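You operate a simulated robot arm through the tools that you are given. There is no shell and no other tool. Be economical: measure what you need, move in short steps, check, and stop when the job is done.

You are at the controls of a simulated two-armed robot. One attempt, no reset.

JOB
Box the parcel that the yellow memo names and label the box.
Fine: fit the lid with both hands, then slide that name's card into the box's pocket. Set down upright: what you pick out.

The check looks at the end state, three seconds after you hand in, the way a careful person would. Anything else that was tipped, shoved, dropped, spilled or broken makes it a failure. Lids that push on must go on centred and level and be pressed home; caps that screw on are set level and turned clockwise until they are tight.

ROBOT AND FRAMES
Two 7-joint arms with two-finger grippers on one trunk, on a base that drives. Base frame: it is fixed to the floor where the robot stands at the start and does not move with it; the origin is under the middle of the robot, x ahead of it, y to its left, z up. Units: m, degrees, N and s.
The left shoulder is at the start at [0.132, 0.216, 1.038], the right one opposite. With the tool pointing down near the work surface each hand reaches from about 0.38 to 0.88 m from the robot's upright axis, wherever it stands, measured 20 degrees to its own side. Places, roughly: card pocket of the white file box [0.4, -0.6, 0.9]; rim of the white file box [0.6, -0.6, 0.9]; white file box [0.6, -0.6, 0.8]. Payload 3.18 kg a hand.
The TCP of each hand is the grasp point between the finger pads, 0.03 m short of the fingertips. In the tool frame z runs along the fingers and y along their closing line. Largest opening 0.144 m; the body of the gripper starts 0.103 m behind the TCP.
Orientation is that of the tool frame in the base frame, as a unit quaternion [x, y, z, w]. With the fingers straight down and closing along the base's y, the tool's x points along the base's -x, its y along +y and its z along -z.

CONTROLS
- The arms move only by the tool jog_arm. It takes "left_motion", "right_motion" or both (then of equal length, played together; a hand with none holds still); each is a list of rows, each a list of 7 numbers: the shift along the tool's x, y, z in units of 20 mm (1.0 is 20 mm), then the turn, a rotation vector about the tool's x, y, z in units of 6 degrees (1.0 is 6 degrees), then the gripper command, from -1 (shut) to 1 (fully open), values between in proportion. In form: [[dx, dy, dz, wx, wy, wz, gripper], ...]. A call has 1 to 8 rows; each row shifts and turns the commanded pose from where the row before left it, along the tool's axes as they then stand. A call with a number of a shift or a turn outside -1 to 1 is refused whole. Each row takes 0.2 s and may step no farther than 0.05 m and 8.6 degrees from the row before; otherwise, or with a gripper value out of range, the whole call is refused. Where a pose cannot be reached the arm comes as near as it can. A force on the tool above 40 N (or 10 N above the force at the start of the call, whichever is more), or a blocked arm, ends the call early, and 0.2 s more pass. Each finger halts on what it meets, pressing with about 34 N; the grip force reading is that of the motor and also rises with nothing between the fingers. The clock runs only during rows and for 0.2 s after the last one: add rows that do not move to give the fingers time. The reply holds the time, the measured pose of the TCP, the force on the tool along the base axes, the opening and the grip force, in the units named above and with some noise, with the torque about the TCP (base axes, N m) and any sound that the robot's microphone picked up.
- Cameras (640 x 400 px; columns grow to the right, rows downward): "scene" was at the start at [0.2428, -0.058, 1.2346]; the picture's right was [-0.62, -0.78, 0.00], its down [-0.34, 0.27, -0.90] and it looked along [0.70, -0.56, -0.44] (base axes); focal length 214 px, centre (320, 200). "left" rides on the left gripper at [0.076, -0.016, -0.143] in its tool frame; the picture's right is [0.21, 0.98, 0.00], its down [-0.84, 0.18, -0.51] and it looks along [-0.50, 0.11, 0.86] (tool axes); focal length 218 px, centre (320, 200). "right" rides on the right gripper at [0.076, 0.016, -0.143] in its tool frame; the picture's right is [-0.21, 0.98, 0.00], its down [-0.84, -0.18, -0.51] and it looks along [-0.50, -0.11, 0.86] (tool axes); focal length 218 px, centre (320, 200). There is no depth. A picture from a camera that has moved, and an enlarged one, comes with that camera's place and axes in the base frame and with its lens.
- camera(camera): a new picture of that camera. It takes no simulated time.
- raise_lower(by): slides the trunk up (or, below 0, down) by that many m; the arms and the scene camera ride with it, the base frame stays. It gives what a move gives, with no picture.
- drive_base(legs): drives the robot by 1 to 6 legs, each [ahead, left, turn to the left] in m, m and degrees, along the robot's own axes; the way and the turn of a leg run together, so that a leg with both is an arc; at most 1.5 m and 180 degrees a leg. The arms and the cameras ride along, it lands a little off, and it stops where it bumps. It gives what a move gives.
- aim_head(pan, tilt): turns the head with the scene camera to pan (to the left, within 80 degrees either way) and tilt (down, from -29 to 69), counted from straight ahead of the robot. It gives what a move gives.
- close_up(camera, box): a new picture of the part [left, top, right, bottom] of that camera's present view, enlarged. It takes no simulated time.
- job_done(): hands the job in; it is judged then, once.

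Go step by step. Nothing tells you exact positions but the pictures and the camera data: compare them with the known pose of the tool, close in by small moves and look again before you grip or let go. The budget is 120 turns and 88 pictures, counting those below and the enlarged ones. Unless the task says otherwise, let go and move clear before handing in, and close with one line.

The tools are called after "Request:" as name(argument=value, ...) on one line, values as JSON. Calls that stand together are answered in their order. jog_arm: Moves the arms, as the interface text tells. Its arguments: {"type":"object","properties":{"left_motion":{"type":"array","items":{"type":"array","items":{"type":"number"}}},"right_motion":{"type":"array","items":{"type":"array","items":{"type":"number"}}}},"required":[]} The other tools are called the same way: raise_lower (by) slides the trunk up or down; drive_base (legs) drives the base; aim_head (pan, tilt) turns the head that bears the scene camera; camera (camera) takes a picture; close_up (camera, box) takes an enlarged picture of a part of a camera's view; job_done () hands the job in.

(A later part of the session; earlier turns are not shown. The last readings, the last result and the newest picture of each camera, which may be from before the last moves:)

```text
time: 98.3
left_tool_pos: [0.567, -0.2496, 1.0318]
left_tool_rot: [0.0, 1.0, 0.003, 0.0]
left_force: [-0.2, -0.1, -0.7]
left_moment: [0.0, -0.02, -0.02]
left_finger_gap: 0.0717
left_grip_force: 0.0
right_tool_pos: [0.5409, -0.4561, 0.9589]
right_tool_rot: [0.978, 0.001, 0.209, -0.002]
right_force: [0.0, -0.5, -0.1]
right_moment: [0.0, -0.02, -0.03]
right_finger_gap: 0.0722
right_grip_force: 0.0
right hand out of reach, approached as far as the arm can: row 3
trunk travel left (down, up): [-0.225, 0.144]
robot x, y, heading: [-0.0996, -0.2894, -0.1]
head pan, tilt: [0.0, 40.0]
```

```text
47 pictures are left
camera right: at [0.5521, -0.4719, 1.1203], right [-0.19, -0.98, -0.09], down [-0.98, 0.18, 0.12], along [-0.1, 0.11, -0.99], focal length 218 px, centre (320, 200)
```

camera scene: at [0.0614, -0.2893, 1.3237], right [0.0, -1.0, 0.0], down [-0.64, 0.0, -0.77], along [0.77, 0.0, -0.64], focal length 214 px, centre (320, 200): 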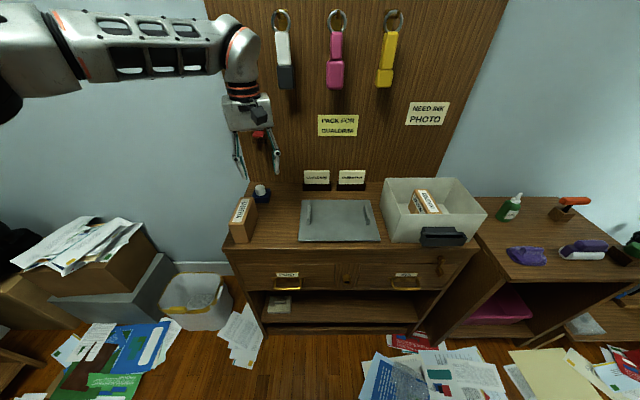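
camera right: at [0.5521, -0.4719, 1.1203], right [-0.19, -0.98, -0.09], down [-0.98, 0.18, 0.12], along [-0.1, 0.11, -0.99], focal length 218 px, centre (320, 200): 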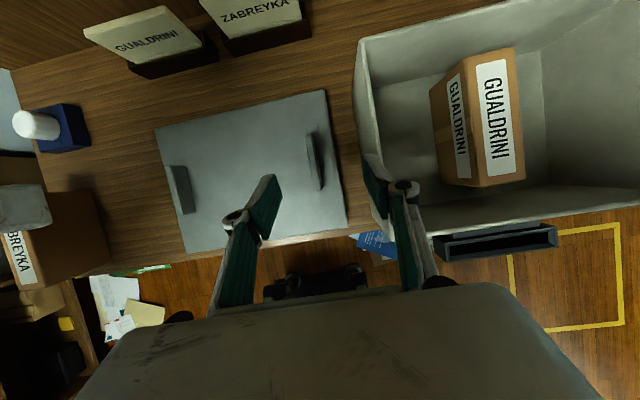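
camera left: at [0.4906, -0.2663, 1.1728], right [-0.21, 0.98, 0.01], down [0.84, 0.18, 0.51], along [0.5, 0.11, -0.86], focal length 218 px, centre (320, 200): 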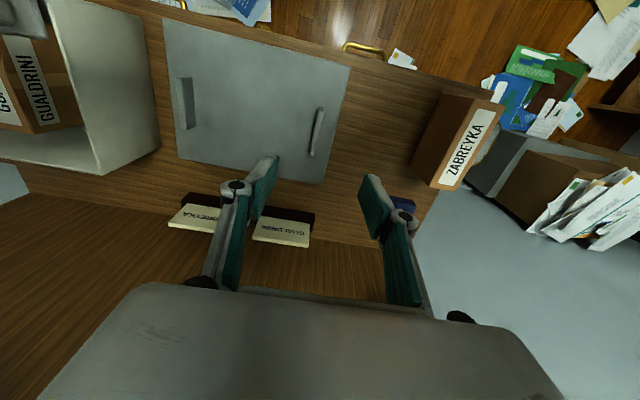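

Request:
close_up(camera="scene", box=[295, 185, 385, 245])

Request:
close_up(camera="right", box=[150, 80, 390, 250])

```text
6.67 times, centred on (340, 215) of scene
camera zoom: at [0.0615, -0.2897, 1.3237], right [0.0, -1.0, 0.0], down [-0.64, 0.0, -0.77], along [0.77, 0.0, -0.64], focal length 1430 px, centre (187, 100)
```

zoom: 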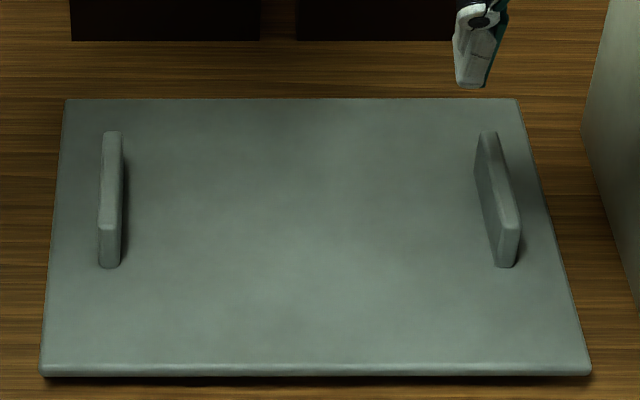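

```text
2.35 times, centred on (270, 165) of right
camera zoom: at [0.5521, -0.4719, 1.1203], right [-0.19, -0.98, -0.09], down [-0.98, 0.18, 0.12], along [-0.1, 0.11, -0.99], focal length 514 px, centre (438, 282)
```

zoom: 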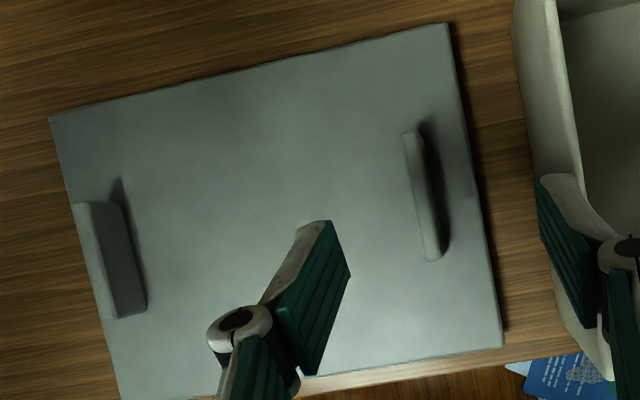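

Handles: left fin at (0.568,-0.2525), right fin at (0.568,-0.441), tops z≈0.85, lid top ≈0.822. I raise the right hand a little and nudge the base forward and left by 0.03 m each to ease its reach.

Request:
drive_base(legs=[[0.03, 0.03, 0]])

Request:
jog_arm(right_motion=[[-0.35, -0.3, -0.16, 0, 0, 0, -0.3], [0, -0.3, 0, 0, 0, 0, -0.3], [0, -0.15, 0, 0, 0, 0, -0.3]], left_motion=[[1, -1, 0, 0, 0, 0, -0.3], [0.4, -0.65, 0, 0, 0, 0, -0.3], [0, 0, 0, 0, 0, 0, -0.3]])

```text
time: 99.3
left_tool_pos: [0.5976, -0.2183, 1.032]
left_tool_rot: [-0.001, 1.0, 0.004, -0.001]
left_force: [-0.6, 0.8, 0.2]
left_moment: [-0.01, 0.04, 0.02]
left_finger_gap: 0.0722
left_grip_force: 0.0
right_tool_pos: [0.5707, -0.4261, 0.9579]
right_tool_rot: [0.978, 0.002, 0.208, -0.001]
right_force: [0.3, 0.3, 0.2]
right_moment: [-0.02, -0.02, 0.02]
right_finger_gap: 0.0719
right_grip_force: 0.0
trunk travel left (down, up): [-0.225, 0.144]
robot x, y, heading: [-0.0712, -0.2564, -0.1]
head pan, tilt: [0.0, 40.0]
```

```text
time: 100.1
left_tool_pos: [0.568, -0.2527, 1.0317]
left_tool_rot: [-0.001, 1.0, 0.003, 0.002]
left_force: [-0.7, 0.1, -0.7]
left_moment: [-0.03, -0.01, -0.01]
left_finger_gap: 0.0507
left_grip_force: 0.0
right_tool_pos: [0.5557, -0.4189, 0.9594]
right_tool_rot: [0.978, 0.001, 0.211, -0.002]
right_force: [0.4, -0.4, 0.0]
right_moment: [0.0, 0.01, 0.02]
right_finger_gap: 0.0503
right_grip_force: 0.1
right hand out of reach, approached as far as the arm can: row 2
trunk travel left (down, up): [-0.225, 0.144]
robot x, y, heading: [-0.0723, -0.2598, -0.2]
head pan, tilt: [0.0, 40.0]
```

Request:
jog_arm(right_motion=[[0.27, 0.55, 0.12, 0, 0, 0, -0.3], [0, 0.55, 0, 0, 0, 0, -0.3], [-0.41, 0, 0.91, 0, 0, 0, -0.3], [-0.41, 0, 0.91, 0, 0, 0, -0.3], [-0.41, 0, 0.91, 0, 0, 0, -0.3], [-0.2, 0, 0.45, 0, 0, 0, -0.3], [0, 0, 0, 0, 0, 0, -0.3]], left_motion=[[0, 0, 1, 0, 0, 0, -0.3], [0, 0, 1, 0, 0, 0, -0.3], [0, 0, 1, 0, 0, 0, -0.3], [0, 0, 1, 0, 0, 0, -0.3], [0, 0, 1, 0, 0, 0, -0.3], [0, 0, 1, 0, 0, 0, -0.3], [0, 0, 1, 0, 0, 0, -0.3]])

Request:
camera(camera="right")

Request:
camera(camera="left")

Request:
close_up(camera="scene", box=[280, 150, 410, 250])

```text
time: 101.7
left_tool_pos: [0.5689, -0.251, 0.8906]
left_tool_rot: [-0.002, 1.0, 0.002, 0.0]
left_force: [0.5, -0.7, 0.7]
left_moment: [-0.01, -0.01, -0.02]
left_finger_gap: 0.0502
left_grip_force: 0.0
right_tool_pos: [0.5645, -0.439, 0.8896]
right_tool_rot: [0.978, 0.002, 0.21, -0.003]
right_force: [-0.9, -0.1, 0.5]
right_moment: [0.02, 0.02, 0.01]
right_finger_gap: 0.0507
right_grip_force: 0.0
trunk travel left (down, up): [-0.225, 0.144]
robot x, y, heading: [-0.069, -0.2595, -0.1]
head pan, tilt: [0.0, 40.0]
```

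```text
44 pictures are left
camera right: at [0.5752, -0.4552, 1.051], right [-0.19, -0.98, -0.09], down [-0.98, 0.17, 0.12], along [-0.1, 0.11, -0.99], focal length 218 px, centre (320, 200)
```

right: 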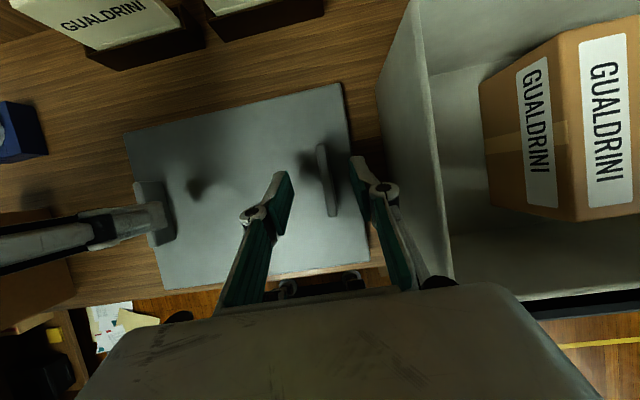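

```text
43 pictures are left
camera left: at [0.4924, -0.2685, 1.0315], right [-0.21, 0.98, 0.01], down [0.84, 0.18, 0.51], along [0.5, 0.11, -0.86], focal length 218 px, centre (320, 200)
```

left: 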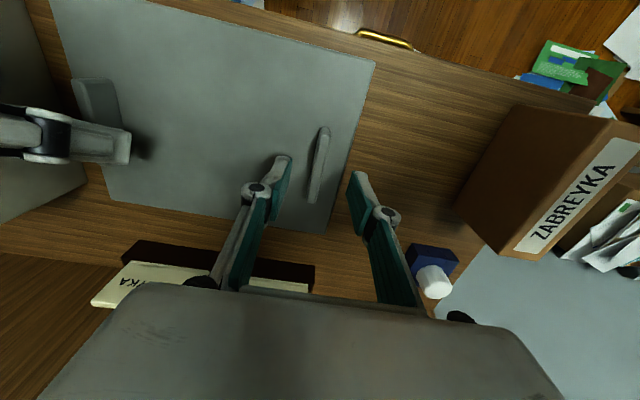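

```text
4.00 times, centred on (345, 200) of scene
camera zoom: at [0.0916, -0.2596, 1.3236], right [0.0, -1.0, 0.0], down [-0.64, 0.0, -0.77], along [0.77, 0.0, -0.64], focal length 858 px, centre (220, 200)
```

zoom: 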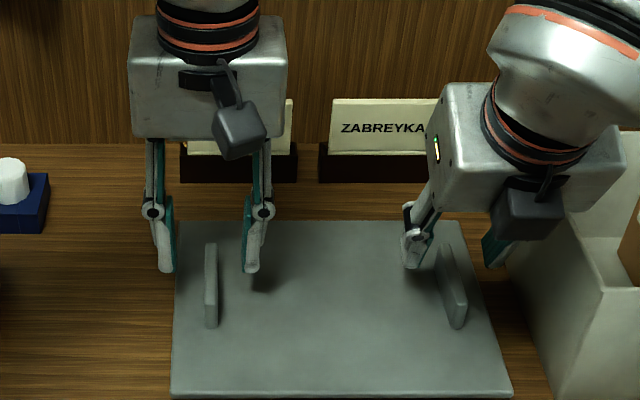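

Both hands straddle their handles. I descend the last 3 cm and check.

Request:
jog_arm(right_motion=[[-0.41, 0.08, 0.91, 0, 0, 0, -0.3], [-0.16, 0, 0.36, 0, 0, 0, -0.3], [0, 0, 0, 0, 0, 0, -0.3]], left_motion=[[0, -0.05, 1, 0, 0, 0, -0.3], [0, 0, 0.6, 0, 0, 0, -0.3], [0, 0, 0, 0, 0, 0, -0.3]])

Request:
close_up(camera="scene", box=[280, 150, 410, 250])

```text
time: 102.5
left_tool_pos: [0.5669, -0.2517, 0.8589]
left_tool_rot: [-0.002, 1.0, 0.003, 0.001]
left_force: [0.9, -1.0, 0.5]
left_moment: [-0.02, -0.05, 0.0]
left_finger_gap: 0.0504
left_grip_force: 0.0
right_tool_pos: [0.56, -0.4485, 0.866]
right_tool_rot: [0.978, 0.001, 0.209, -0.002]
right_force: [0.7, 0.3, 0.2]
right_moment: [0.04, 0.02, -0.01]
right_finger_gap: 0.0505
right_grip_force: 0.0
right hand out of reach, approached as far as the arm can: row 1
trunk travel left (down, up): [-0.225, 0.144]
robot x, y, heading: [-0.0696, -0.2627, 0.0]
head pan, tilt: [0.0, 40.0]
```

```text
4.00 times, centred on (345, 200) of scene
camera zoom: at [0.0913, -0.2597, 1.3237], right [0.0, -1.0, 0.0], down [-0.64, 0.0, -0.77], along [0.77, 0.0, -0.64], focal length 858 px, centre (220, 200)
```

zoom: 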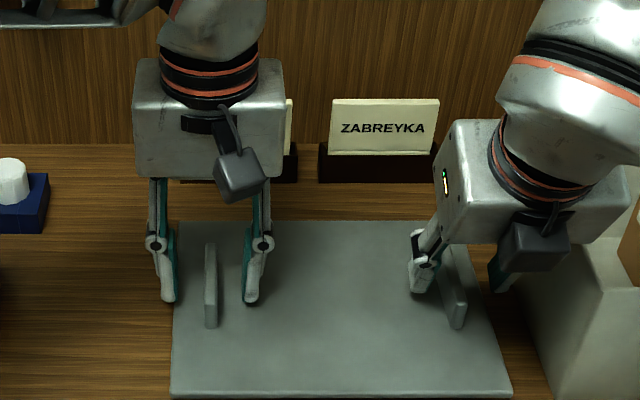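

The right hand is at the edge of its reach, which could twist the lid during the lift. I back both hands up, drive 0.03 m closer and add 6° pitch on the right.

Request:
jog_arm(right_motion=[[0.41, 0, -0.91, 0, 0, 0, -0.3], [0.41, 0, -0.91, 0, 0, 0, -0.3], [0.2, 0, -0.45, 0, 0, 0, -0.3], [0, 0, 0, 0, 1, 0, -0.3]], left_motion=[[0, 0, -1, 0, 0, 0, -0.3], [0, 0, -1, 0, 0, 0, -0.3], [0, 0, -0.5, 0, 0, 0, -0.3], [0, 0, 0, 0, 0, 0, -0.3]])

Request:
drive_base(legs=[[0.035, 0, 0]])

```text
time: 103.5
left_tool_pos: [0.5699, -0.2524, 0.9107]
left_tool_rot: [-0.001, 1.0, 0.002, 0.002]
left_force: [-0.2, -0.4, -0.6]
left_moment: [0.04, 0.03, -0.01]
left_finger_gap: 0.0505
left_grip_force: 0.1
right_tool_pos: [0.5616, -0.4466, 0.9155]
right_tool_rot: [0.966, 0.002, 0.26, -0.001]
right_force: [-0.1, 0.1, 0.3]
right_moment: [0.03, 0.0, 0.02]
right_finger_gap: 0.0504
right_grip_force: 0.1
trunk travel left (down, up): [-0.225, 0.144]
robot x, y, heading: [-0.0707, -0.2617, 0.1]
head pan, tilt: [0.0, 40.0]
```

```text
time: 104.3
left_tool_pos: [0.6051, -0.2519, 0.9099]
left_tool_rot: [-0.001, 1.0, 0.002, 0.0]
left_force: [0.8, 1.1, -0.1]
left_moment: [-0.01, 0.04, -0.01]
left_finger_gap: 0.0503
left_grip_force: 0.2
right_tool_pos: [0.5969, -0.446, 0.914]
right_tool_rot: [0.966, 0.001, 0.26, -0.001]
right_force: [0.3, 0.0, -0.2]
right_moment: [-0.01, 0.05, 0.01]
right_finger_gap: 0.0503
right_grip_force: 0.0
trunk travel left (down, up): [-0.225, 0.144]
robot x, y, heading: [-0.0334, -0.2551, 0.2]
head pan, tilt: [0.0, 40.0]
```

Request:
jog_arm(right_motion=[[-0.8, -0.12, -0.46, 0, 0, 0, -0.3], [-0.8, -0.12, -0.46, 0, 0, 0, -0.3], [-0.47, 0, 0.81, 0, 0, 0, -0.3], [-0.47, 0, 0.81, 0, 0, 0, -0.3], [-0.47, 0, 0.81, 0, 0, 0, -0.3], [0, 0, 0, 0, 0, 0, -0.3]], left_motion=[[0.92, 0, 0, 0, 0, 0, -0.3], [0.92, 0, 0, 0, 0, 0, -0.3], [0, 0, 1, 0, 0, 0, -0.3], [0, 0, 1, 0, 0, 0, -0.3], [0, 0, 0.5, 0, 0, 0, -0.3], [0, 0, 0, 0, 0, 0, -0.3]])

Request:
close_up(camera="scene", box=[280, 150, 410, 250])

```text
time: 105.7
left_tool_pos: [0.5653, -0.2509, 0.8593]
left_tool_rot: [0.0, 1.0, 0.002, 0.001]
left_force: [-0.7, -0.4, 0.2]
left_moment: [0.04, -0.03, -0.01]
left_finger_gap: 0.0505
left_grip_force: 0.1
right_tool_pos: [0.5584, -0.4419, 0.8588]
right_tool_rot: [0.966, 0.002, 0.26, -0.002]
right_force: [-1.2, 0.0, -0.3]
right_moment: [-0.01, 0.01, 0.0]
right_finger_gap: 0.0504
right_grip_force: 0.0
trunk travel left (down, up): [-0.225, 0.144]
robot x, y, heading: [-0.0341, -0.259, -0.1]
head pan, tilt: [0.0, 40.0]
```

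```text
4.00 times, centred on (345, 200) of scene
camera zoom: at [0.1252, -0.2597, 1.3238], right [0.0, -1.0, 0.0], down [-0.64, 0.0, -0.77], along [0.77, 0.0, -0.64], focal length 858 px, centre (220, 200)
```

zoom: 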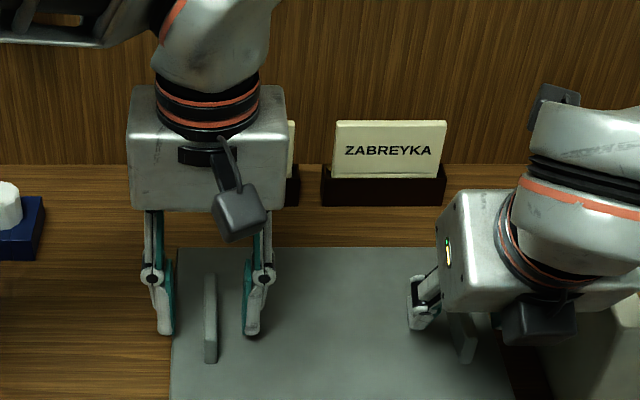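

Both are at height with no reach warning. I close both hands on the handles.

Request:
jog_arm(right_motion=[[0, 0, 0, 0, 0, 0, -0.6], [0, 0, 0, 0, 0, 0, -1], [0, 0, 0, 0, 0, 0, -1], [0, 0, 0, 0, 0, 0, -1]], left_motion=[[0, 0, 0, 0, 0, 0, -0.6], [0, 0, 0, 0, 0, 0, -1], [0, 0, 0, 0, 0, 0, -1], [0, 0, 0, 0, 0, 0, -1]])

```text
time: 106.7
left_tool_pos: [0.5663, -0.2523, 0.8599]
left_tool_rot: [-0.001, 1.0, 0.002, 0.001]
left_force: [-0.4, -2.3, 1.1]
left_moment: [-0.11, 0.02, -0.02]
left_finger_gap: 0.0094
left_grip_force: 33.9
right_tool_pos: [0.5592, -0.4413, 0.8588]
right_tool_rot: [0.965, 0.001, 0.261, -0.002]
right_force: [0.5, 2.0, 0.0]
right_moment: [0.04, 0.0, -0.01]
right_finger_gap: 0.0095
right_grip_force: 33.9
trunk travel left (down, up): [-0.225, 0.144]
robot x, y, heading: [-0.0332, -0.2585, -0.1]
head pan, tilt: [0.0, 40.0]
```

Both handles are gripped. I lift the lid slowly and level.

Request:
jog_arm(right_motion=[[0.2, 0, -0.346, 0, 0, 0, -1], [0.4, 0, -0.693, 0, 0, 0, -1], [0.4, 0, -0.693, 0, 0, 0, -1], [0.4, 0, -0.693, 0, 0, 0, -1], [0, 0, 0, 0, 0, 0, -1]], left_motion=[[0, 0, -0.4, 0, 0, 0, -1], [0, 0, -0.8, 0, 0, 0, -1], [0, 0, -0.8, 0, 0, 0, -1], [0, 0, -0.8, 0, 0, 0, -1], [0, 0, 0, 0, 0, 0, -1]])

Request:
close_up(camera="scene", box=[270, 140, 450, 260])

```text
time: 107.9
left_tool_pos: [0.5678, -0.2528, 0.9162]
left_tool_rot: [-0.001, 1.0, 0.004, 0.0]
left_force: [-0.9, 2.1, -1.1]
left_moment: [0.06, 0.02, -0.08]
left_finger_gap: 0.0095
left_grip_force: 34.2
right_tool_pos: [0.5594, -0.4427, 0.9145]
right_tool_rot: [0.966, 0.0, 0.259, -0.001]
right_force: [0.8, -2.2, -0.7]
right_moment: [0.06, 0.02, -0.12]
right_finger_gap: 0.0096
right_grip_force: 33.7
trunk travel left (down, up): [-0.225, 0.144]
robot x, y, heading: [-0.0381, -0.2617, -0.1]
head pan, tilt: [0.0, 40.0]
```

```text
3.33 times, centred on (360, 200) of scene
camera zoom: at [0.1263, -0.2599, 1.3235], right [0.0, -1.0, 0.0], down [-0.64, 0.0, -0.77], along [0.77, 0.0, -0.64], focal length 715 px, centre (187, 200)
```

zoom: 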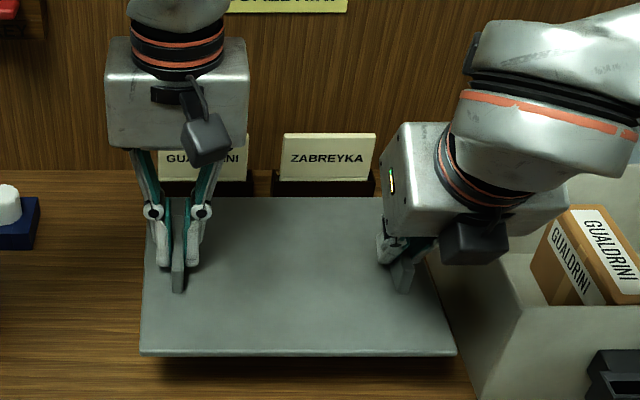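

The lid is up and level. I lift another 0.09 m.

Request:
jog_arm(right_motion=[[0.4, 0, -0.693, 0, 0, 0, -1], [0.4, 0, -0.693, 0, 0, 0, -1], [0.4, 0, -0.693, 0, 0, 0, -1], [0, 0, 0, 0, 0, 0, -1]], left_motion=[[0, 0, -0.8, 0, 0, 0, -1], [0, 0, -0.8, 0, 0, 0, -1], [0, 0, -0.8, 0, 0, 0, -1], [0, 0, 0, 0, 0, 0, -1]])

Request:
jog_arm(right_motion=[[0.4, 0, -0.693, 0, 0, 0, -1], [0.4, 0, -0.693, 0, 0, 0, -1], [0.4, 0, -0.693, 0, 0, 0, -1], [0, 0, 0, 0, 0, 0, -1]], left_motion=[[0, 0, -0.8, 0, 0, 0, -1], [0, 0, -0.8, 0, 0, 0, -1], [0, 0, -0.8, 0, 0, 0, -1], [0, 0, 0, 0, 0, 0, -1]])

```text
time: 108.9
left_tool_pos: [0.5676, -0.2521, 0.9643]
left_tool_rot: [0.0, 1.0, 0.003, 0.001]
left_force: [-1.4, 7.2, -1.0]
left_moment: [0.1, 0.13, -0.3]
left_finger_gap: 0.0096
left_grip_force: 33.9
right_tool_pos: [0.5584, -0.4435, 0.9633]
right_tool_rot: [0.966, 0.0, 0.259, 0.0]
right_force: [3.1, -6.9, -0.6]
right_moment: [-0.12, -0.16, -0.25]
right_finger_gap: 0.0095
right_grip_force: 34.2
trunk travel left (down, up): [-0.225, 0.144]
robot x, y, heading: [-0.0397, -0.2589, -0.2]
head pan, tilt: [0.0, 40.0]
```

```text
time: 109.9
left_tool_pos: [0.5666, -0.2523, 1.012]
left_tool_rot: [-0.001, 1.0, 0.003, 0.0]
left_force: [-3.2, 4.3, -1.4]
left_moment: [0.04, 0.12, -0.28]
left_finger_gap: 0.0091
left_grip_force: 34.0
right_tool_pos: [0.5589, -0.4429, 1.0114]
right_tool_rot: [0.966, 0.001, 0.26, -0.001]
right_force: [3.1, -3.8, -1.3]
right_moment: [0.0, -0.07, -0.28]
right_finger_gap: 0.0095
right_grip_force: 34.0
trunk travel left (down, up): [-0.225, 0.144]
robot x, y, heading: [-0.037, -0.2587, -0.2]
head pan, tilt: [0.0, 40.0]
```

Now I carry the lid over the box by driving 0.28 m to the right.

Request:
drive_base(legs=[[0, -0.278, 0]])

Request:
close_up(camera="scene", box=[260, 140, 460, 270])

Request:
camera(camera="left")

```text
time: 113.0
left_tool_pos: [0.5658, -0.5334, 1.012]
left_tool_rot: [0.0, 1.0, 0.003, 0.0]
left_force: [-2.4, -1.2, -0.8]
left_moment: [-0.03, 0.07, -0.3]
left_finger_gap: 0.0094
left_grip_force: 33.3
right_tool_pos: [0.5555, -0.7245, 1.0126]
right_tool_rot: [0.965, 0.001, 0.26, -0.002]
right_force: [1.8, 0.7, -0.2]
right_moment: [0.19, -0.06, -0.15]
right_finger_gap: 0.0094
right_grip_force: 34.6
trunk travel left (down, up): [-0.225, 0.144]
robot x, y, heading: [-0.0378, -0.5421, -0.1]
head pan, tilt: [0.0, 40.0]
```

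```text
3.08 times, centred on (360, 205) of scene
camera zoom: at [0.1251, -0.5407, 1.3237], right [0.0, -1.0, 0.0], down [-0.64, 0.0, -0.77], along [0.77, 0.0, -0.64], focal length 660 px, centre (197, 185)
```

zoom: 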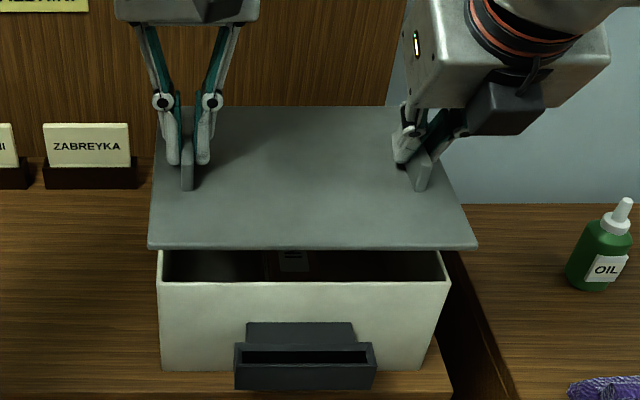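

```text
37 pictures are left
camera left: at [0.49, -0.5508, 1.154], right [-0.21, 0.98, 0.01], down [0.84, 0.18, 0.51], along [0.5, 0.11, -0.86], focal length 218 px, centre (320, 200)
```

left: 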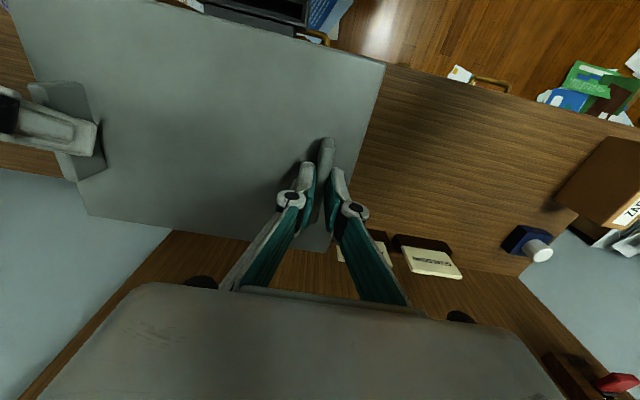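

The lid is above the box and nearly centred. I zoom in to check its alignment.

Request:
close_up(camera="scene", box=[295, 160, 415, 240])

Request:
camera(camera="right")

```text
5.00 times, centred on (355, 200) of scene
camera zoom: at [0.1251, -0.5407, 1.3237], right [0.0, -1.0, 0.0], down [-0.64, 0.0, -0.77], along [0.77, 0.0, -0.64], focal length 1072 px, centre (145, 200)
```

zoom: 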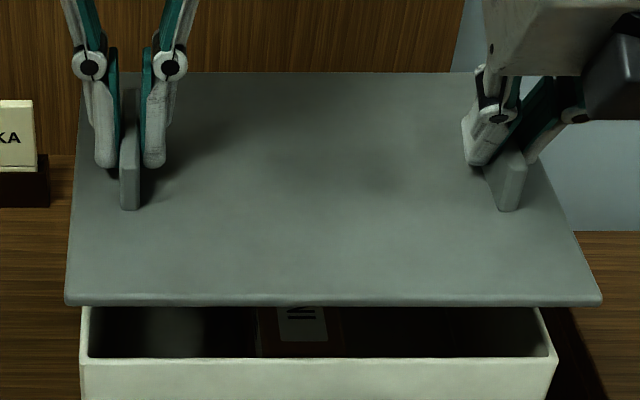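

```text
35 pictures are left
camera right: at [0.5518, -0.7396, 1.1735], right [-0.18, -0.98, -0.11], down [-0.98, 0.18, 0.02], along [0.0, 0.11, -0.99], focal length 218 px, centre (320, 200)
```

right: 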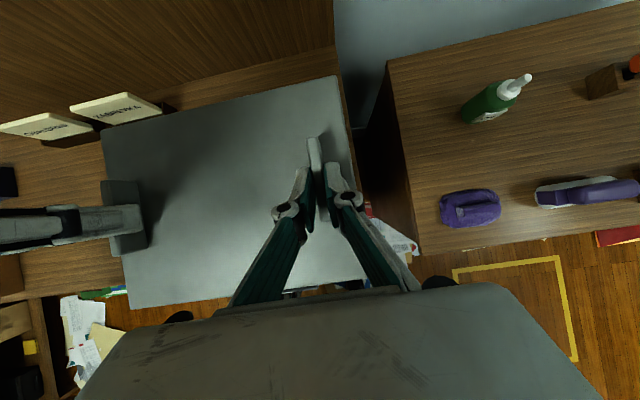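

The lid is centred within about 2 mm. I correct y by 1.5 mm and lower both hands together in small steps.

Request:
jog_arm(right_motion=[[0, -0.075, 0, 0, 0, 0, -1], [-0.4, 0, 0.693, 0, 0, 0, -1], [-0.2, 0, 0.346, 0, 0, 0, -1], [0, 0, 0, 0, 0, 0, -1]], left_motion=[[0, 0.075, 0, 0, 0, 0, -1], [0, 0, 0.8, 0, 0, 0, -1], [0, 0, 0.4, 0, 0, 0, -1], [0, 0, 0, 0, 0, 0, -1]])

Request:
close_up(camera="scene", box=[295, 160, 415, 240])

```text
time: 114.0
left_tool_pos: [0.5652, -0.5312, 0.9889]
left_tool_rot: [0.0, 1.0, 0.003, -0.001]
left_force: [-2.4, -0.6, -1.0]
left_moment: [0.0, 0.15, -0.25]
left_finger_gap: 0.0091
left_grip_force: 34.2
right_tool_pos: [0.5571, -0.7218, 0.9878]
right_tool_rot: [0.965, 0.001, 0.261, -0.002]
right_force: [2.8, -0.4, 0.7]
right_moment: [0.2, -0.14, -0.24]
right_finger_gap: 0.0093
right_grip_force: 34.1
trunk travel left (down, up): [-0.225, 0.144]
robot x, y, heading: [-0.0349, -0.5438, -0.4]
head pan, tilt: [0.0, 40.0]
```

```text
5.00 times, centred on (355, 200) of scene
camera zoom: at [0.1251, -0.5404, 1.3237], right [0.0, -1.0, 0.0], down [-0.64, 0.0, -0.77], along [0.77, 0.0, -0.64], focal length 1072 px, centre (145, 200)
```

zoom: 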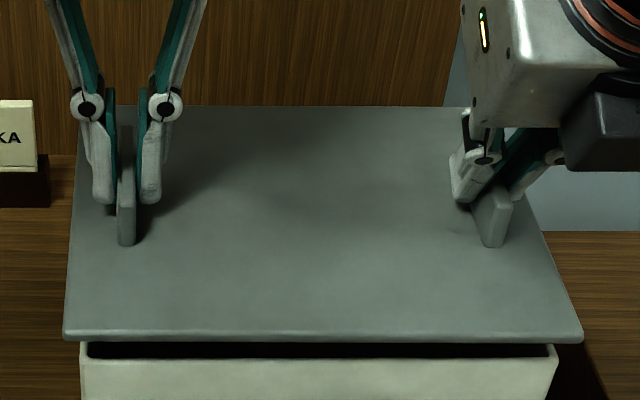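

Request:
jog_arm(right_motion=[[-0.15, 0, 0.26, 0, 0, 0, -1], [-0.15, 0, 0.26, 0, 0, 0, -1], [0, 0, 0, 0, 0, 0, -1]], left_motion=[[0, 0, 0.3, 0, 0, 0, -1], [0, 0, 0.3, 0, 0, 0, -1], [0, 0, 0, 0, 0, 0, -1]])

Request:
jog_arm(right_motion=[[-0.08, 0, 0.13, 0, 0, 0, -1], [0, 0, 0, 0, 0, 0, -1]], left_motion=[[0, 0, 0.15, 0, 0, 0, -1], [0, 0, 0, 0, 0, 0, -1]])

Request:
close_up(camera="scene", box=[295, 160, 415, 240])

```text
time: 114.8
left_tool_pos: [0.566, -0.5308, 0.9765]
left_tool_rot: [0.0, 1.0, 0.003, 0.0]
left_force: [-2.7, -4.6, -1.2]
left_moment: [-0.09, 0.03, -0.13]
left_finger_gap: 0.0094
left_grip_force: 33.7
right_tool_pos: [0.5577, -0.7209, 0.9748]
right_tool_rot: [0.965, 0.002, 0.261, -0.002]
right_force: [2.3, 4.4, 0.6]
right_moment: [0.31, -0.05, -0.24]
right_finger_gap: 0.0096
right_grip_force: 34.1
trunk travel left (down, up): [-0.225, 0.144]
robot x, y, heading: [-0.0377, -0.5388, -0.4]
head pan, tilt: [0.0, 40.0]
```

```text
time: 115.4
left_tool_pos: [0.5654, -0.5307, 0.9735]
left_tool_rot: [0.0, 1.0, 0.003, 0.001]
left_force: [-2.0, -6.6, -1.5]
left_moment: [-0.17, 0.16, -0.13]
left_finger_gap: 0.0097
left_grip_force: 34.1
right_tool_pos: [0.5569, -0.7222, 0.9715]
right_tool_rot: [0.965, 0.001, 0.261, -0.002]
right_force: [3.2, 6.2, -0.3]
right_moment: [0.3, -0.17, -0.18]
right_finger_gap: 0.0094
right_grip_force: 33.8
trunk travel left (down, up): [-0.225, 0.144]
robot x, y, heading: [-0.0395, -0.5366, -0.4]
head pan, tilt: [0.0, 40.0]
```

```text
5.00 times, centred on (355, 200) of scene
camera zoom: at [0.1252, -0.5404, 1.3237], right [0.0, -1.0, 0.0], down [-0.64, 0.0, -0.77], along [0.77, 0.0, -0.64], focal length 1072 px, centre (145, 200)
```

zoom: 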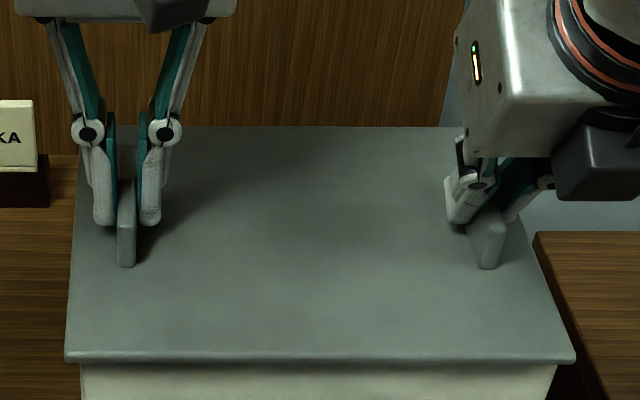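

Request:
jog_arm(right_motion=[[-0.08, 0, 0.13, 0, 0, 0, -1], [-0.08, 0, 0.13, 0, 0, 0, -1], [0, 0, 0, 0, 0, 0, -1]], left_motion=[[0, 0, 0.15, 0, 0, 0, -1], [0, 0, 0.15, 0, 0, 0, -1], [0, 0, 0, 0, 0, 0, -1]])

Request:
jog_arm(right_motion=[[-0.1, 0, 0.173, 0, 0, 0, -1], [0, 0, 0, 0, 0, 0, -1]], left_motion=[[0, 0, 0.2, 0, 0, 0, -1], [0, 0, 0, 0, 0, 0, -1]])

```text
time: 116.2
left_tool_pos: [0.5662, -0.5325, 0.9679]
left_tool_rot: [-0.001, 1.0, 0.002, 0.002]
left_force: [-2.7, -10.9, 0.4]
left_moment: [-0.3, 0.19, -0.26]
left_finger_gap: 0.0094
left_grip_force: 34.1
right_tool_pos: [0.5554, -0.7211, 0.9663]
right_tool_rot: [0.965, 0.001, 0.261, -0.002]
right_force: [3.7, 10.1, 3.2]
right_moment: [0.31, 0.26, -0.1]
right_finger_gap: 0.0095
right_grip_force: 33.8
trunk travel left (down, up): [-0.225, 0.144]
robot x, y, heading: [-0.037, -0.5371, -0.2]
head pan, tilt: [0.0, 40.0]
```

```text
time: 116.8
left_tool_pos: [0.565, -0.5308, 0.9677]
left_tool_rot: [-0.001, 1.0, 0.002, 0.004]
left_force: [5.1, -10.5, 19.2]
left_moment: [-0.27, 0.58, -0.27]
left_finger_gap: 0.0095
left_grip_force: 34.2
right_tool_pos: [0.5571, -0.7223, 0.9666]
right_tool_rot: [0.965, 0.001, 0.263, -0.001]
right_force: [1.1, 5.8, 19.6]
right_moment: [0.2, 0.19, -0.12]
right_finger_gap: 0.0095
right_grip_force: 34.2
trunk travel left (down, up): [-0.225, 0.144]
robot x, y, heading: [-0.0379, -0.5401, -0.2]
head pan, tilt: [0.0, 40.0]
```

Contact is level: about 19 N on each hand. I look before pressing home.

Request:
close_up(camera="scene", box=[295, 180, 415, 260])

Request:
jog_arm(right_motion=[[-0.08, 0, 0.13, 0, 0, 0, -1], [0, 0, 0, 0, 0, 0, -1]], left_motion=[[0, 0, 0.15, 0, 0, 0, -1], [0, 0, 0, 0, 0, 0, -1]])

```text
5.00 times, centred on (355, 220) of scene
camera zoom: at [0.1224, -0.5406, 1.3247], right [0.0, -1.0, 0.0], down [-0.64, 0.0, -0.77], along [0.77, 0.0, -0.64], focal length 1072 px, centre (145, 100)
```

zoom: 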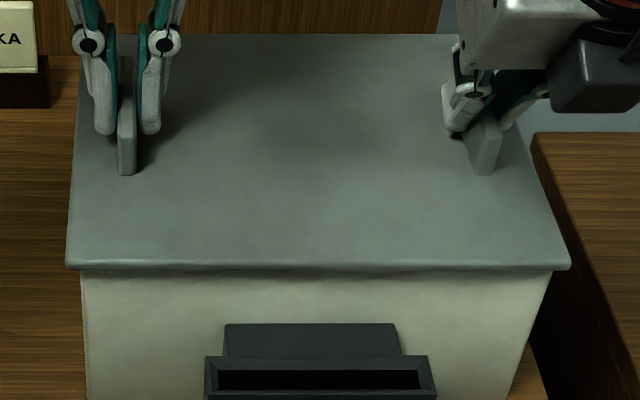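

```text
time: 117.4
left_tool_pos: [0.565, -0.5315, 0.9669]
left_tool_rot: [0.0, 1.0, 0.002, 0.006]
left_force: [10.2, -4.6, 37.0]
left_moment: [-0.14, -0.3, -0.27]
left_finger_gap: 0.0097
left_grip_force: 34.4
right_tool_pos: [0.5556, -0.722, 0.9677]
right_tool_rot: [0.964, 0.0, 0.266, -0.002]
right_force: [5.7, -1.4, 36.1]
right_moment: [0.03, -0.67, -0.15]
right_finger_gap: 0.0092
right_grip_force: 33.8
trunk travel left (down, up): [-0.225, 0.144]
robot x, y, heading: [-0.0375, -0.5387, -0.4]
head pan, tilt: [0.0, 40.0]
```

At 37 N per hand nothing moves. I press harder in steps to see whether it goes further, and listen for a sound.

Request:
jog_arm(right_motion=[[-0.08, 0, 0.13, 0, 0, 0, -1], [0, 0, 0, 0, 0, 0, -1]], left_motion=[[0, 0, 0.15, 0, 0, 0, -1], [0, 0, 0, 0, 0, 0, -1]])

Request:
jog_arm(right_motion=[[-0.08, 0, 0.13, 0, 0, 0, -1], [0, 0, 0, 0, 0, 0, -1]], left_motion=[[0, 0, 0.15, 0, 0, 0, -1], [0, 0, 0, 0, 0, 0, -1]])

Request:
close_up(camera="scene", box=[300, 205, 410, 265])

```text
time: 118.0
left_tool_pos: [0.563, -0.5307, 0.9614]
left_tool_rot: [-0.001, 1.0, 0.002, 0.005]
left_force: [7.2, -1.3, 37.4]
left_moment: [-0.03, -0.22, -0.19]
left_finger_gap: 0.0095
left_grip_force: 33.9
right_tool_pos: [0.555, -0.7206, 0.9617]
right_tool_rot: [0.964, 0.002, 0.266, -0.003]
right_force: [3.5, -5.4, 37.6]
right_moment: [-0.04, -0.56, -0.21]
right_finger_gap: 0.0094
right_grip_force: 33.8
trunk travel left (down, up): [-0.225, 0.144]
robot x, y, heading: [-0.0367, -0.5375, -0.2]
head pan, tilt: [0.0, 40.0]
```

```text
time: 118.6
left_tool_pos: [0.5633, -0.5312, 0.9588]
left_tool_rot: [-0.001, 1.0, 0.001, 0.004]
left_force: [6.3, -2.7, 36.4]
left_moment: [-0.06, -0.3, -0.09]
left_finger_gap: 0.0094
left_grip_force: 33.9
right_tool_pos: [0.5539, -0.7214, 0.9592]
right_tool_rot: [0.964, 0.001, 0.265, -0.002]
right_force: [3.4, -4.7, 35.6]
right_moment: [-0.03, -0.54, -0.17]
right_finger_gap: 0.0095
right_grip_force: 33.8
trunk travel left (down, up): [-0.225, 0.144]
robot x, y, heading: [-0.0362, -0.5373, -0.2]
head pan, tilt: [0.0, 40.0]
```

```text
5.82 times, centred on (355, 235) of scene
camera zoom: at [0.1204, -0.5404, 1.3245], right [0.0, -1.0, 0.0], down [-0.64, 0.0, -0.77], along [0.77, 0.0, -0.64], focal length 1248 px, centre (116, -4)
```

zoom: 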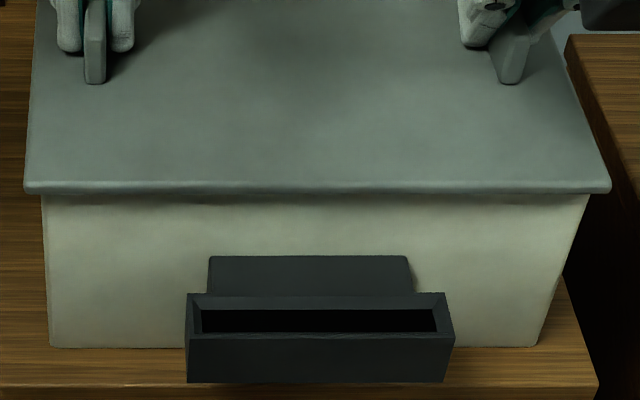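

The lid is moving down under a steady press fit (0.967 → 0.959). I keep pressing.

Request:
jog_arm(right_motion=[[-0.08, 0, 0.13, 0, 0, 0, -1], [-0.08, 0, 0.13, 0, 0, 0, -1], [0, 0, 0, 0, 0, 0, -1]], left_motion=[[0, 0, 0.15, 0, 0, 0, -1], [0, 0, 0.15, 0, 0, 0, -1], [0, 0, 0, 0, 0, 0, -1]])

Request:
jog_arm(right_motion=[[-0.08, 0, 0.13, 0, 0, 0, -1], [-0.08, 0, 0.13, 0, 0, 0, -1], [0, 0, 0, 0, 0, 0, -1]], left_motion=[[0, 0, 0.15, 0, 0, 0, -1], [0, 0, 0.15, 0, 0, 0, -1], [0, 0, 0, 0, 0, 0, -1]])

```text
time: 119.1
left_tool_pos: [0.562, -0.531, 0.9582]
left_tool_rot: [-0.002, 1.0, 0.001, 0.005]
left_force: [-3.5, 6.5, 24.8]
left_moment: [0.16, 0.73, -0.11]
left_finger_gap: 0.0096
left_grip_force: 34.1
right_tool_pos: [0.5557, -0.721, 0.9576]
right_tool_rot: [0.963, 0.001, 0.268, -0.003]
right_force: [-10.3, -6.8, 24.0]
right_moment: [-0.29, 0.5, -0.11]
right_finger_gap: 0.0094
right_grip_force: 34.1
trunk travel left (down, up): [-0.225, 0.144]
robot x, y, heading: [-0.0373, -0.5401, -0.2]
head pan, tilt: [0.0, 40.0]
stopped in row 2 (right hand): the force on the tool passed its limit at 48 N (the readings are from after the stop); the commanded pose is now the measured one
```

```text
time: 119.6
left_tool_pos: [0.5645, -0.5324, 0.956]
left_tool_rot: [-0.002, 1.0, 0.0, 0.008]
left_force: [-1.6, 7.3, 23.9]
left_moment: [0.18, 0.89, -0.13]
left_finger_gap: 0.0096
left_grip_force: 34.0
right_tool_pos: [0.5577, -0.7218, 0.9569]
right_tool_rot: [0.962, -0.001, 0.273, -0.003]
right_force: [-7.7, -6.8, 22.8]
right_moment: [-0.31, 0.74, 0.1]
right_finger_gap: 0.0096
right_grip_force: 34.1
trunk travel left (down, up): [-0.225, 0.144]
robot x, y, heading: [-0.0376, -0.5403, -0.5]
head pan, tilt: [0.0, 40.0]
stopped in row 2 (right hand): the force on the tool passed its limit at 42 N (the readings are from after the stop); the commanded pose is now the measured one
```

It now stops hard after 10 mm of travel, matching the lid's lip depth. I check the seam.

Request:
close_up(camera="scene", box=[300, 205, 410, 265])

Request:
jog_arm(right_motion=[[-0.08, 0, 0.13, 0, 0, 0, -1], [-0.04, 0, 0.06, 0, 0, 0, -1], [0, 0, 0, 0, 0, 0, -1]], left_motion=[[0, 0, 0.15, 0, 0, 0, -1], [0, 0, 0.07, 0, 0, 0, -1], [0, 0, 0, 0, 0, 0, -1]])

```text
5.82 times, centred on (355, 235) of scene
camera zoom: at [0.1202, -0.5399, 1.324], right [0.0, -1.0, 0.0], down [-0.64, 0.0, -0.77], along [0.77, 0.0, -0.64], focal length 1248 px, centre (116, -4)
```

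zoom: 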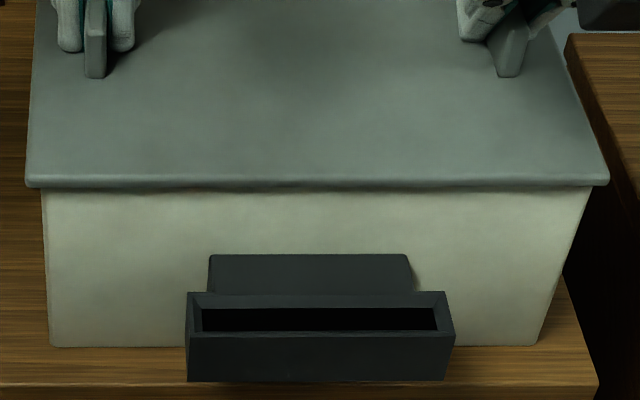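

```text
time: 120.2
left_tool_pos: [0.5671, -0.5308, 0.9559]
left_tool_rot: [-0.003, 1.0, -0.001, 0.011]
left_force: [-4.1, 8.5, 22.2]
left_moment: [0.23, 0.99, -0.23]
left_finger_gap: 0.0095
left_grip_force: 34.3
right_tool_pos: [0.5588, -0.7218, 0.9571]
right_tool_rot: [0.961, -0.001, 0.276, -0.003]
right_force: [-15.3, -7.4, 26.1]
right_moment: [-0.45, 1.11, 0.24]
right_finger_gap: 0.0095
right_grip_force: 34.0
trunk travel left (down, up): [-0.225, 0.144]
robot x, y, heading: [-0.0391, -0.5376, -0.1]
head pan, tilt: [0.0, 40.0]
stopped in row 2 (right hand): the force on the tool passed its limit at 42 N (the readings are from after the stop); the commanded pose is now the measured one
```

The lid appears seated. I release both hands, lift clear and inspect level and seam.

Request:
jog_arm(right_motion=[[0, 0, 0, 0, 0, 0, -0.8], [0, 0, 0, 0, 0, 0, -0.6], [0, 0, 0, 0, 0, 0, -0.4], [0, 0, 0, 0, 0, 0, -0.4]], left_motion=[[0, 0, 0, 0, 0, 0, -0.8], [0, 0, 0, 0, 0, 0, -0.6], [0, 0, 0, 0, 0, 0, -0.4], [0, 0, 0, 0, 0, 0, -0.4]])

Request:
jog_arm(right_motion=[[0.4, 0, -0.693, 0, 0, 0, -0.4], [0.4, 0, -0.693, 0, 0, 0, -0.4], [0.4, 0, -0.693, 0, 0, 0, -0.4], [0.4, 0, -0.693, 0, 0, 0, -0.4]], left_motion=[[0, 0, -0.8, 0, 0, 0, -0.4], [0, 0, -0.8, 0, 0, 0, -0.4], [0, 0, -0.8, 0, 0, 0, -0.4], [0, 0, -0.8, 0, 0, 0, -0.4]])

Request:
close_up(camera="scene", box=[290, 170, 420, 265])

Request:
camera(camera="left")

```text
time: 121.2
left_tool_pos: [0.5693, -0.5308, 0.9514]
left_tool_rot: [-0.003, 1.0, 0.0, 0.01]
left_force: [3.0, 0.3, 9.0]
left_moment: [-0.06, -0.03, 0.03]
left_finger_gap: 0.0497
left_grip_force: 0.0
right_tool_pos: [0.5606, -0.721, 0.9558]
right_tool_rot: [0.961, 0.0, 0.275, -0.004]
right_force: [5.4, 0.1, 20.6]
right_moment: [-0.03, -0.27, -0.01]
right_finger_gap: 0.0434
right_grip_force: 0.0
trunk travel left (down, up): [-0.225, 0.144]
robot x, y, heading: [-0.0402, -0.5394, 0.0]
head pan, tilt: [0.0, 40.0]
```

```text
time: 122.2
left_tool_pos: [0.5694, -0.5315, 1.0161]
left_tool_rot: [-0.003, 1.0, 0.0, 0.008]
left_force: [-0.9, 0.3, 0.6]
left_moment: [0.01, -0.04, 0.01]
left_finger_gap: 0.0431
left_grip_force: 0.0
right_tool_pos: [0.5588, -0.7219, 1.0161]
right_tool_rot: [0.962, 0.0, 0.271, -0.003]
right_force: [-0.3, -0.2, -1.2]
right_moment: [0.02, 0.0, -0.03]
right_finger_gap: 0.043
right_grip_force: 0.1
trunk travel left (down, up): [-0.225, 0.144]
robot x, y, heading: [-0.0396, -0.5388, -0.4]
head pan, tilt: [0.0, 40.0]
```

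```text
4.21 times, centred on (355, 218) of scene
camera zoom: at [0.1239, -0.5404, 1.3239], right [0.0, -1.0, 0.0], down [-0.64, 0.0, -0.77], along [0.77, 0.0, -0.64], focal length 903 px, centre (173, 126)
```

zoom: 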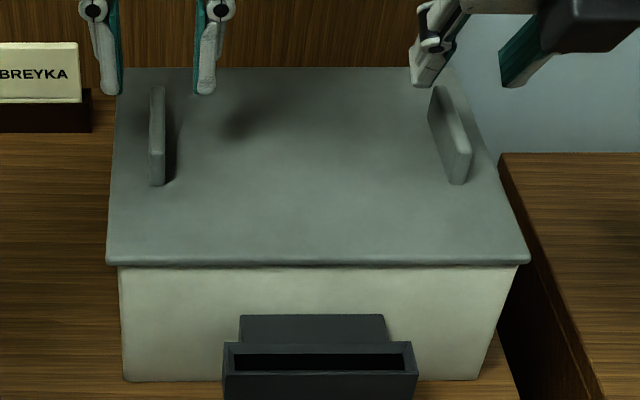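

```text
28 pictures are left
camera left: at [0.4902, -0.5489, 1.1567], right [-0.21, 0.98, 0.0], down [0.83, 0.18, 0.52], along [0.51, 0.11, -0.85], focal length 218 px, centre (320, 200)
```

left: 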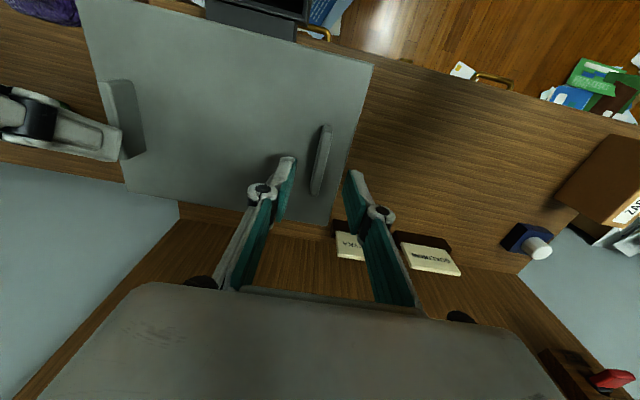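

The lid is on, flat and centred. Next the card, which I take with the right hand by its side edges, with the tool pitched so the wrist stays clear of the hanging tools. I move the left hand back out of the way, raise the right and pitch it more.

Request:
jog_arm(right_motion=[[0.26, 0, -0.42, 0, 0, 0, -0.4], [0.26, 0, -0.42, 0, 0, 0, 0], [0, 0, 0, 0, 1, 0, 0.5], [0, 0, 0, 0, 1, 0, 0.8], [0, 0, 0, 0, 0, 0, 0.8], [0, 0, 0, 0, 0, 0, 0.8], [0, 0, 0, 0, 0, 0, 0.8], [0, 0, 0, 0, 0, 0, 0.8]], left_motion=[[0, 0, -1, 0, 0, 0, -0.4], [1, 0.6, -0.5, 0, 0, 0, -0.4], [1, 0.6, 0, 0, 0, 0, -0.4], [1, 0.6, 0, 0, 0, 0, -0.4], [1, 0.6, 0, 0, 0, 0, -0.4], [1, 0.6, 0, 0, 0, 0, -0.4], [1, 0.6, 0, 0, 0, 0, -0.4], [1, 0.6, 0, 0, 0, 0, -0.4]])

Request:
drive_base(legs=[[0, 0.5, 0]])

Request:
camera(camera="scene")

```text
time: 124.0
left_tool_pos: [0.4288, -0.4477, 1.0423]
left_tool_rot: [-0.003, 1.0, 0.0, 0.008]
left_force: [-0.3, -1.2, -0.1]
left_moment: [-0.01, -0.02, -0.05]
left_finger_gap: 0.0432
left_grip_force: 0.0
right_tool_pos: [0.5611, -0.7216, 1.0351]
right_tool_rot: [0.928, -0.001, 0.372, -0.003]
right_force: [0.4, 0.0, 0.4]
right_moment: [-0.02, 0.01, -0.01]
right_finger_gap: 0.1295
right_grip_force: 0.1
trunk travel left (down, up): [-0.225, 0.144]
robot x, y, heading: [-0.0405, -0.5413, -0.2]
head pan, tilt: [0.0, 40.0]
```

```text
time: 128.8
left_tool_pos: [0.4324, 0.0395, 1.0429]
left_tool_rot: [0.003, 1.0, 0.0, 0.006]
left_force: [0.6, -0.1, 0.3]
left_moment: [0.0, -0.01, 0.01]
left_finger_gap: 0.0432
left_grip_force: 0.0
right_tool_pos: [0.5626, -0.2355, 1.0353]
right_tool_rot: [0.929, -0.006, 0.37, -0.001]
right_force: [0.0, 0.3, 0.4]
right_moment: [0.0, -0.01, -0.02]
right_finger_gap: 0.1296
right_grip_force: 0.1
trunk travel left (down, up): [-0.225, 0.144]
robot x, y, heading: [-0.0365, -0.0459, -0.9]
head pan, tilt: [0.0, 40.0]
```

```text
27 pictures are left
camera scene: at [0.1288, -0.0497, 1.3237], right [-0.01, -1.0, 0.0], down [-0.64, 0.01, -0.77], along [0.77, -0.01, -0.64], focal length 214 px, centre (320, 200)
```

scene: 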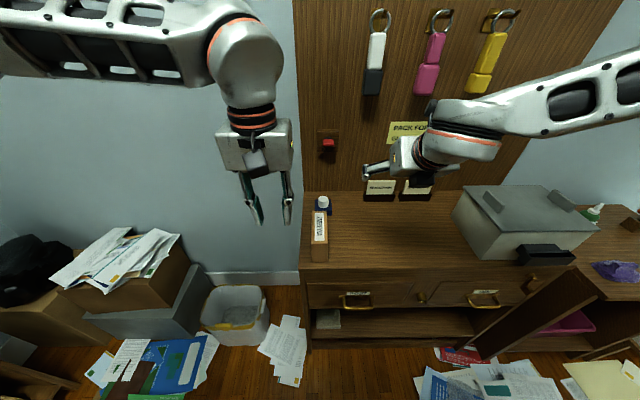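

Request:
close_up(camera="scene", box=[440, 170, 610, 275])

Request:
camera(camera="right")

Request:
close_up(camera="scene", box=[340, 140, 460, 215])

```text
3.76 times, centred on (525, 222) of scene
camera zoom: at [0.1288, -0.0497, 1.3237], right [-0.01, -1.0, 0.0], down [-0.64, 0.01, -0.77], along [0.77, -0.01, -0.64], focal length 807 px, centre (-452, 115)
```

zoom: 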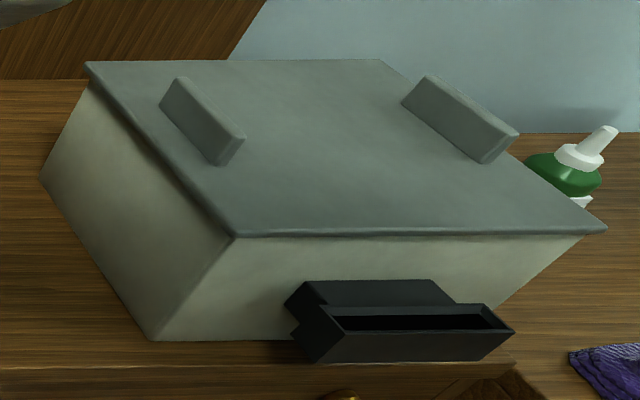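

```text
25 pictures are left
camera right: at [0.5207, -0.252, 1.1919], right [-0.16, -0.98, -0.15], down [-0.96, 0.19, -0.21], along [0.23, 0.11, -0.97], focal length 218 px, centre (320, 200)
```

right: 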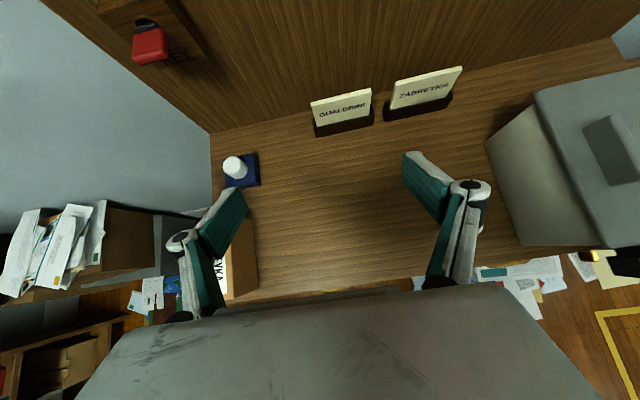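

```text
5.33 times, centred on (400, 178) of scene
camera zoom: at [0.1288, -0.0497, 1.3237], right [-0.01, -1.0, 0.0], down [-0.64, 0.01, -0.77], along [0.77, -0.01, -0.64], focal length 1144 px, centre (-107, 320)
```

zoom: 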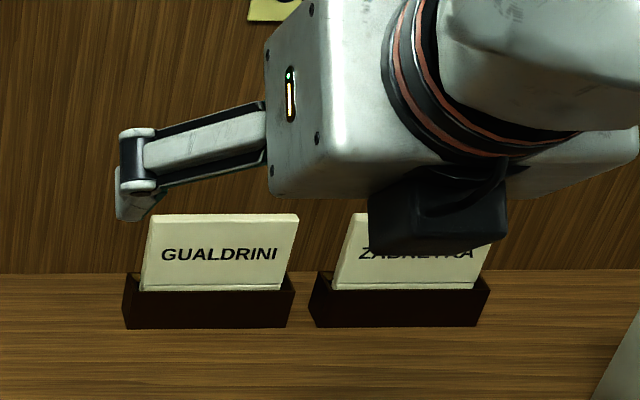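

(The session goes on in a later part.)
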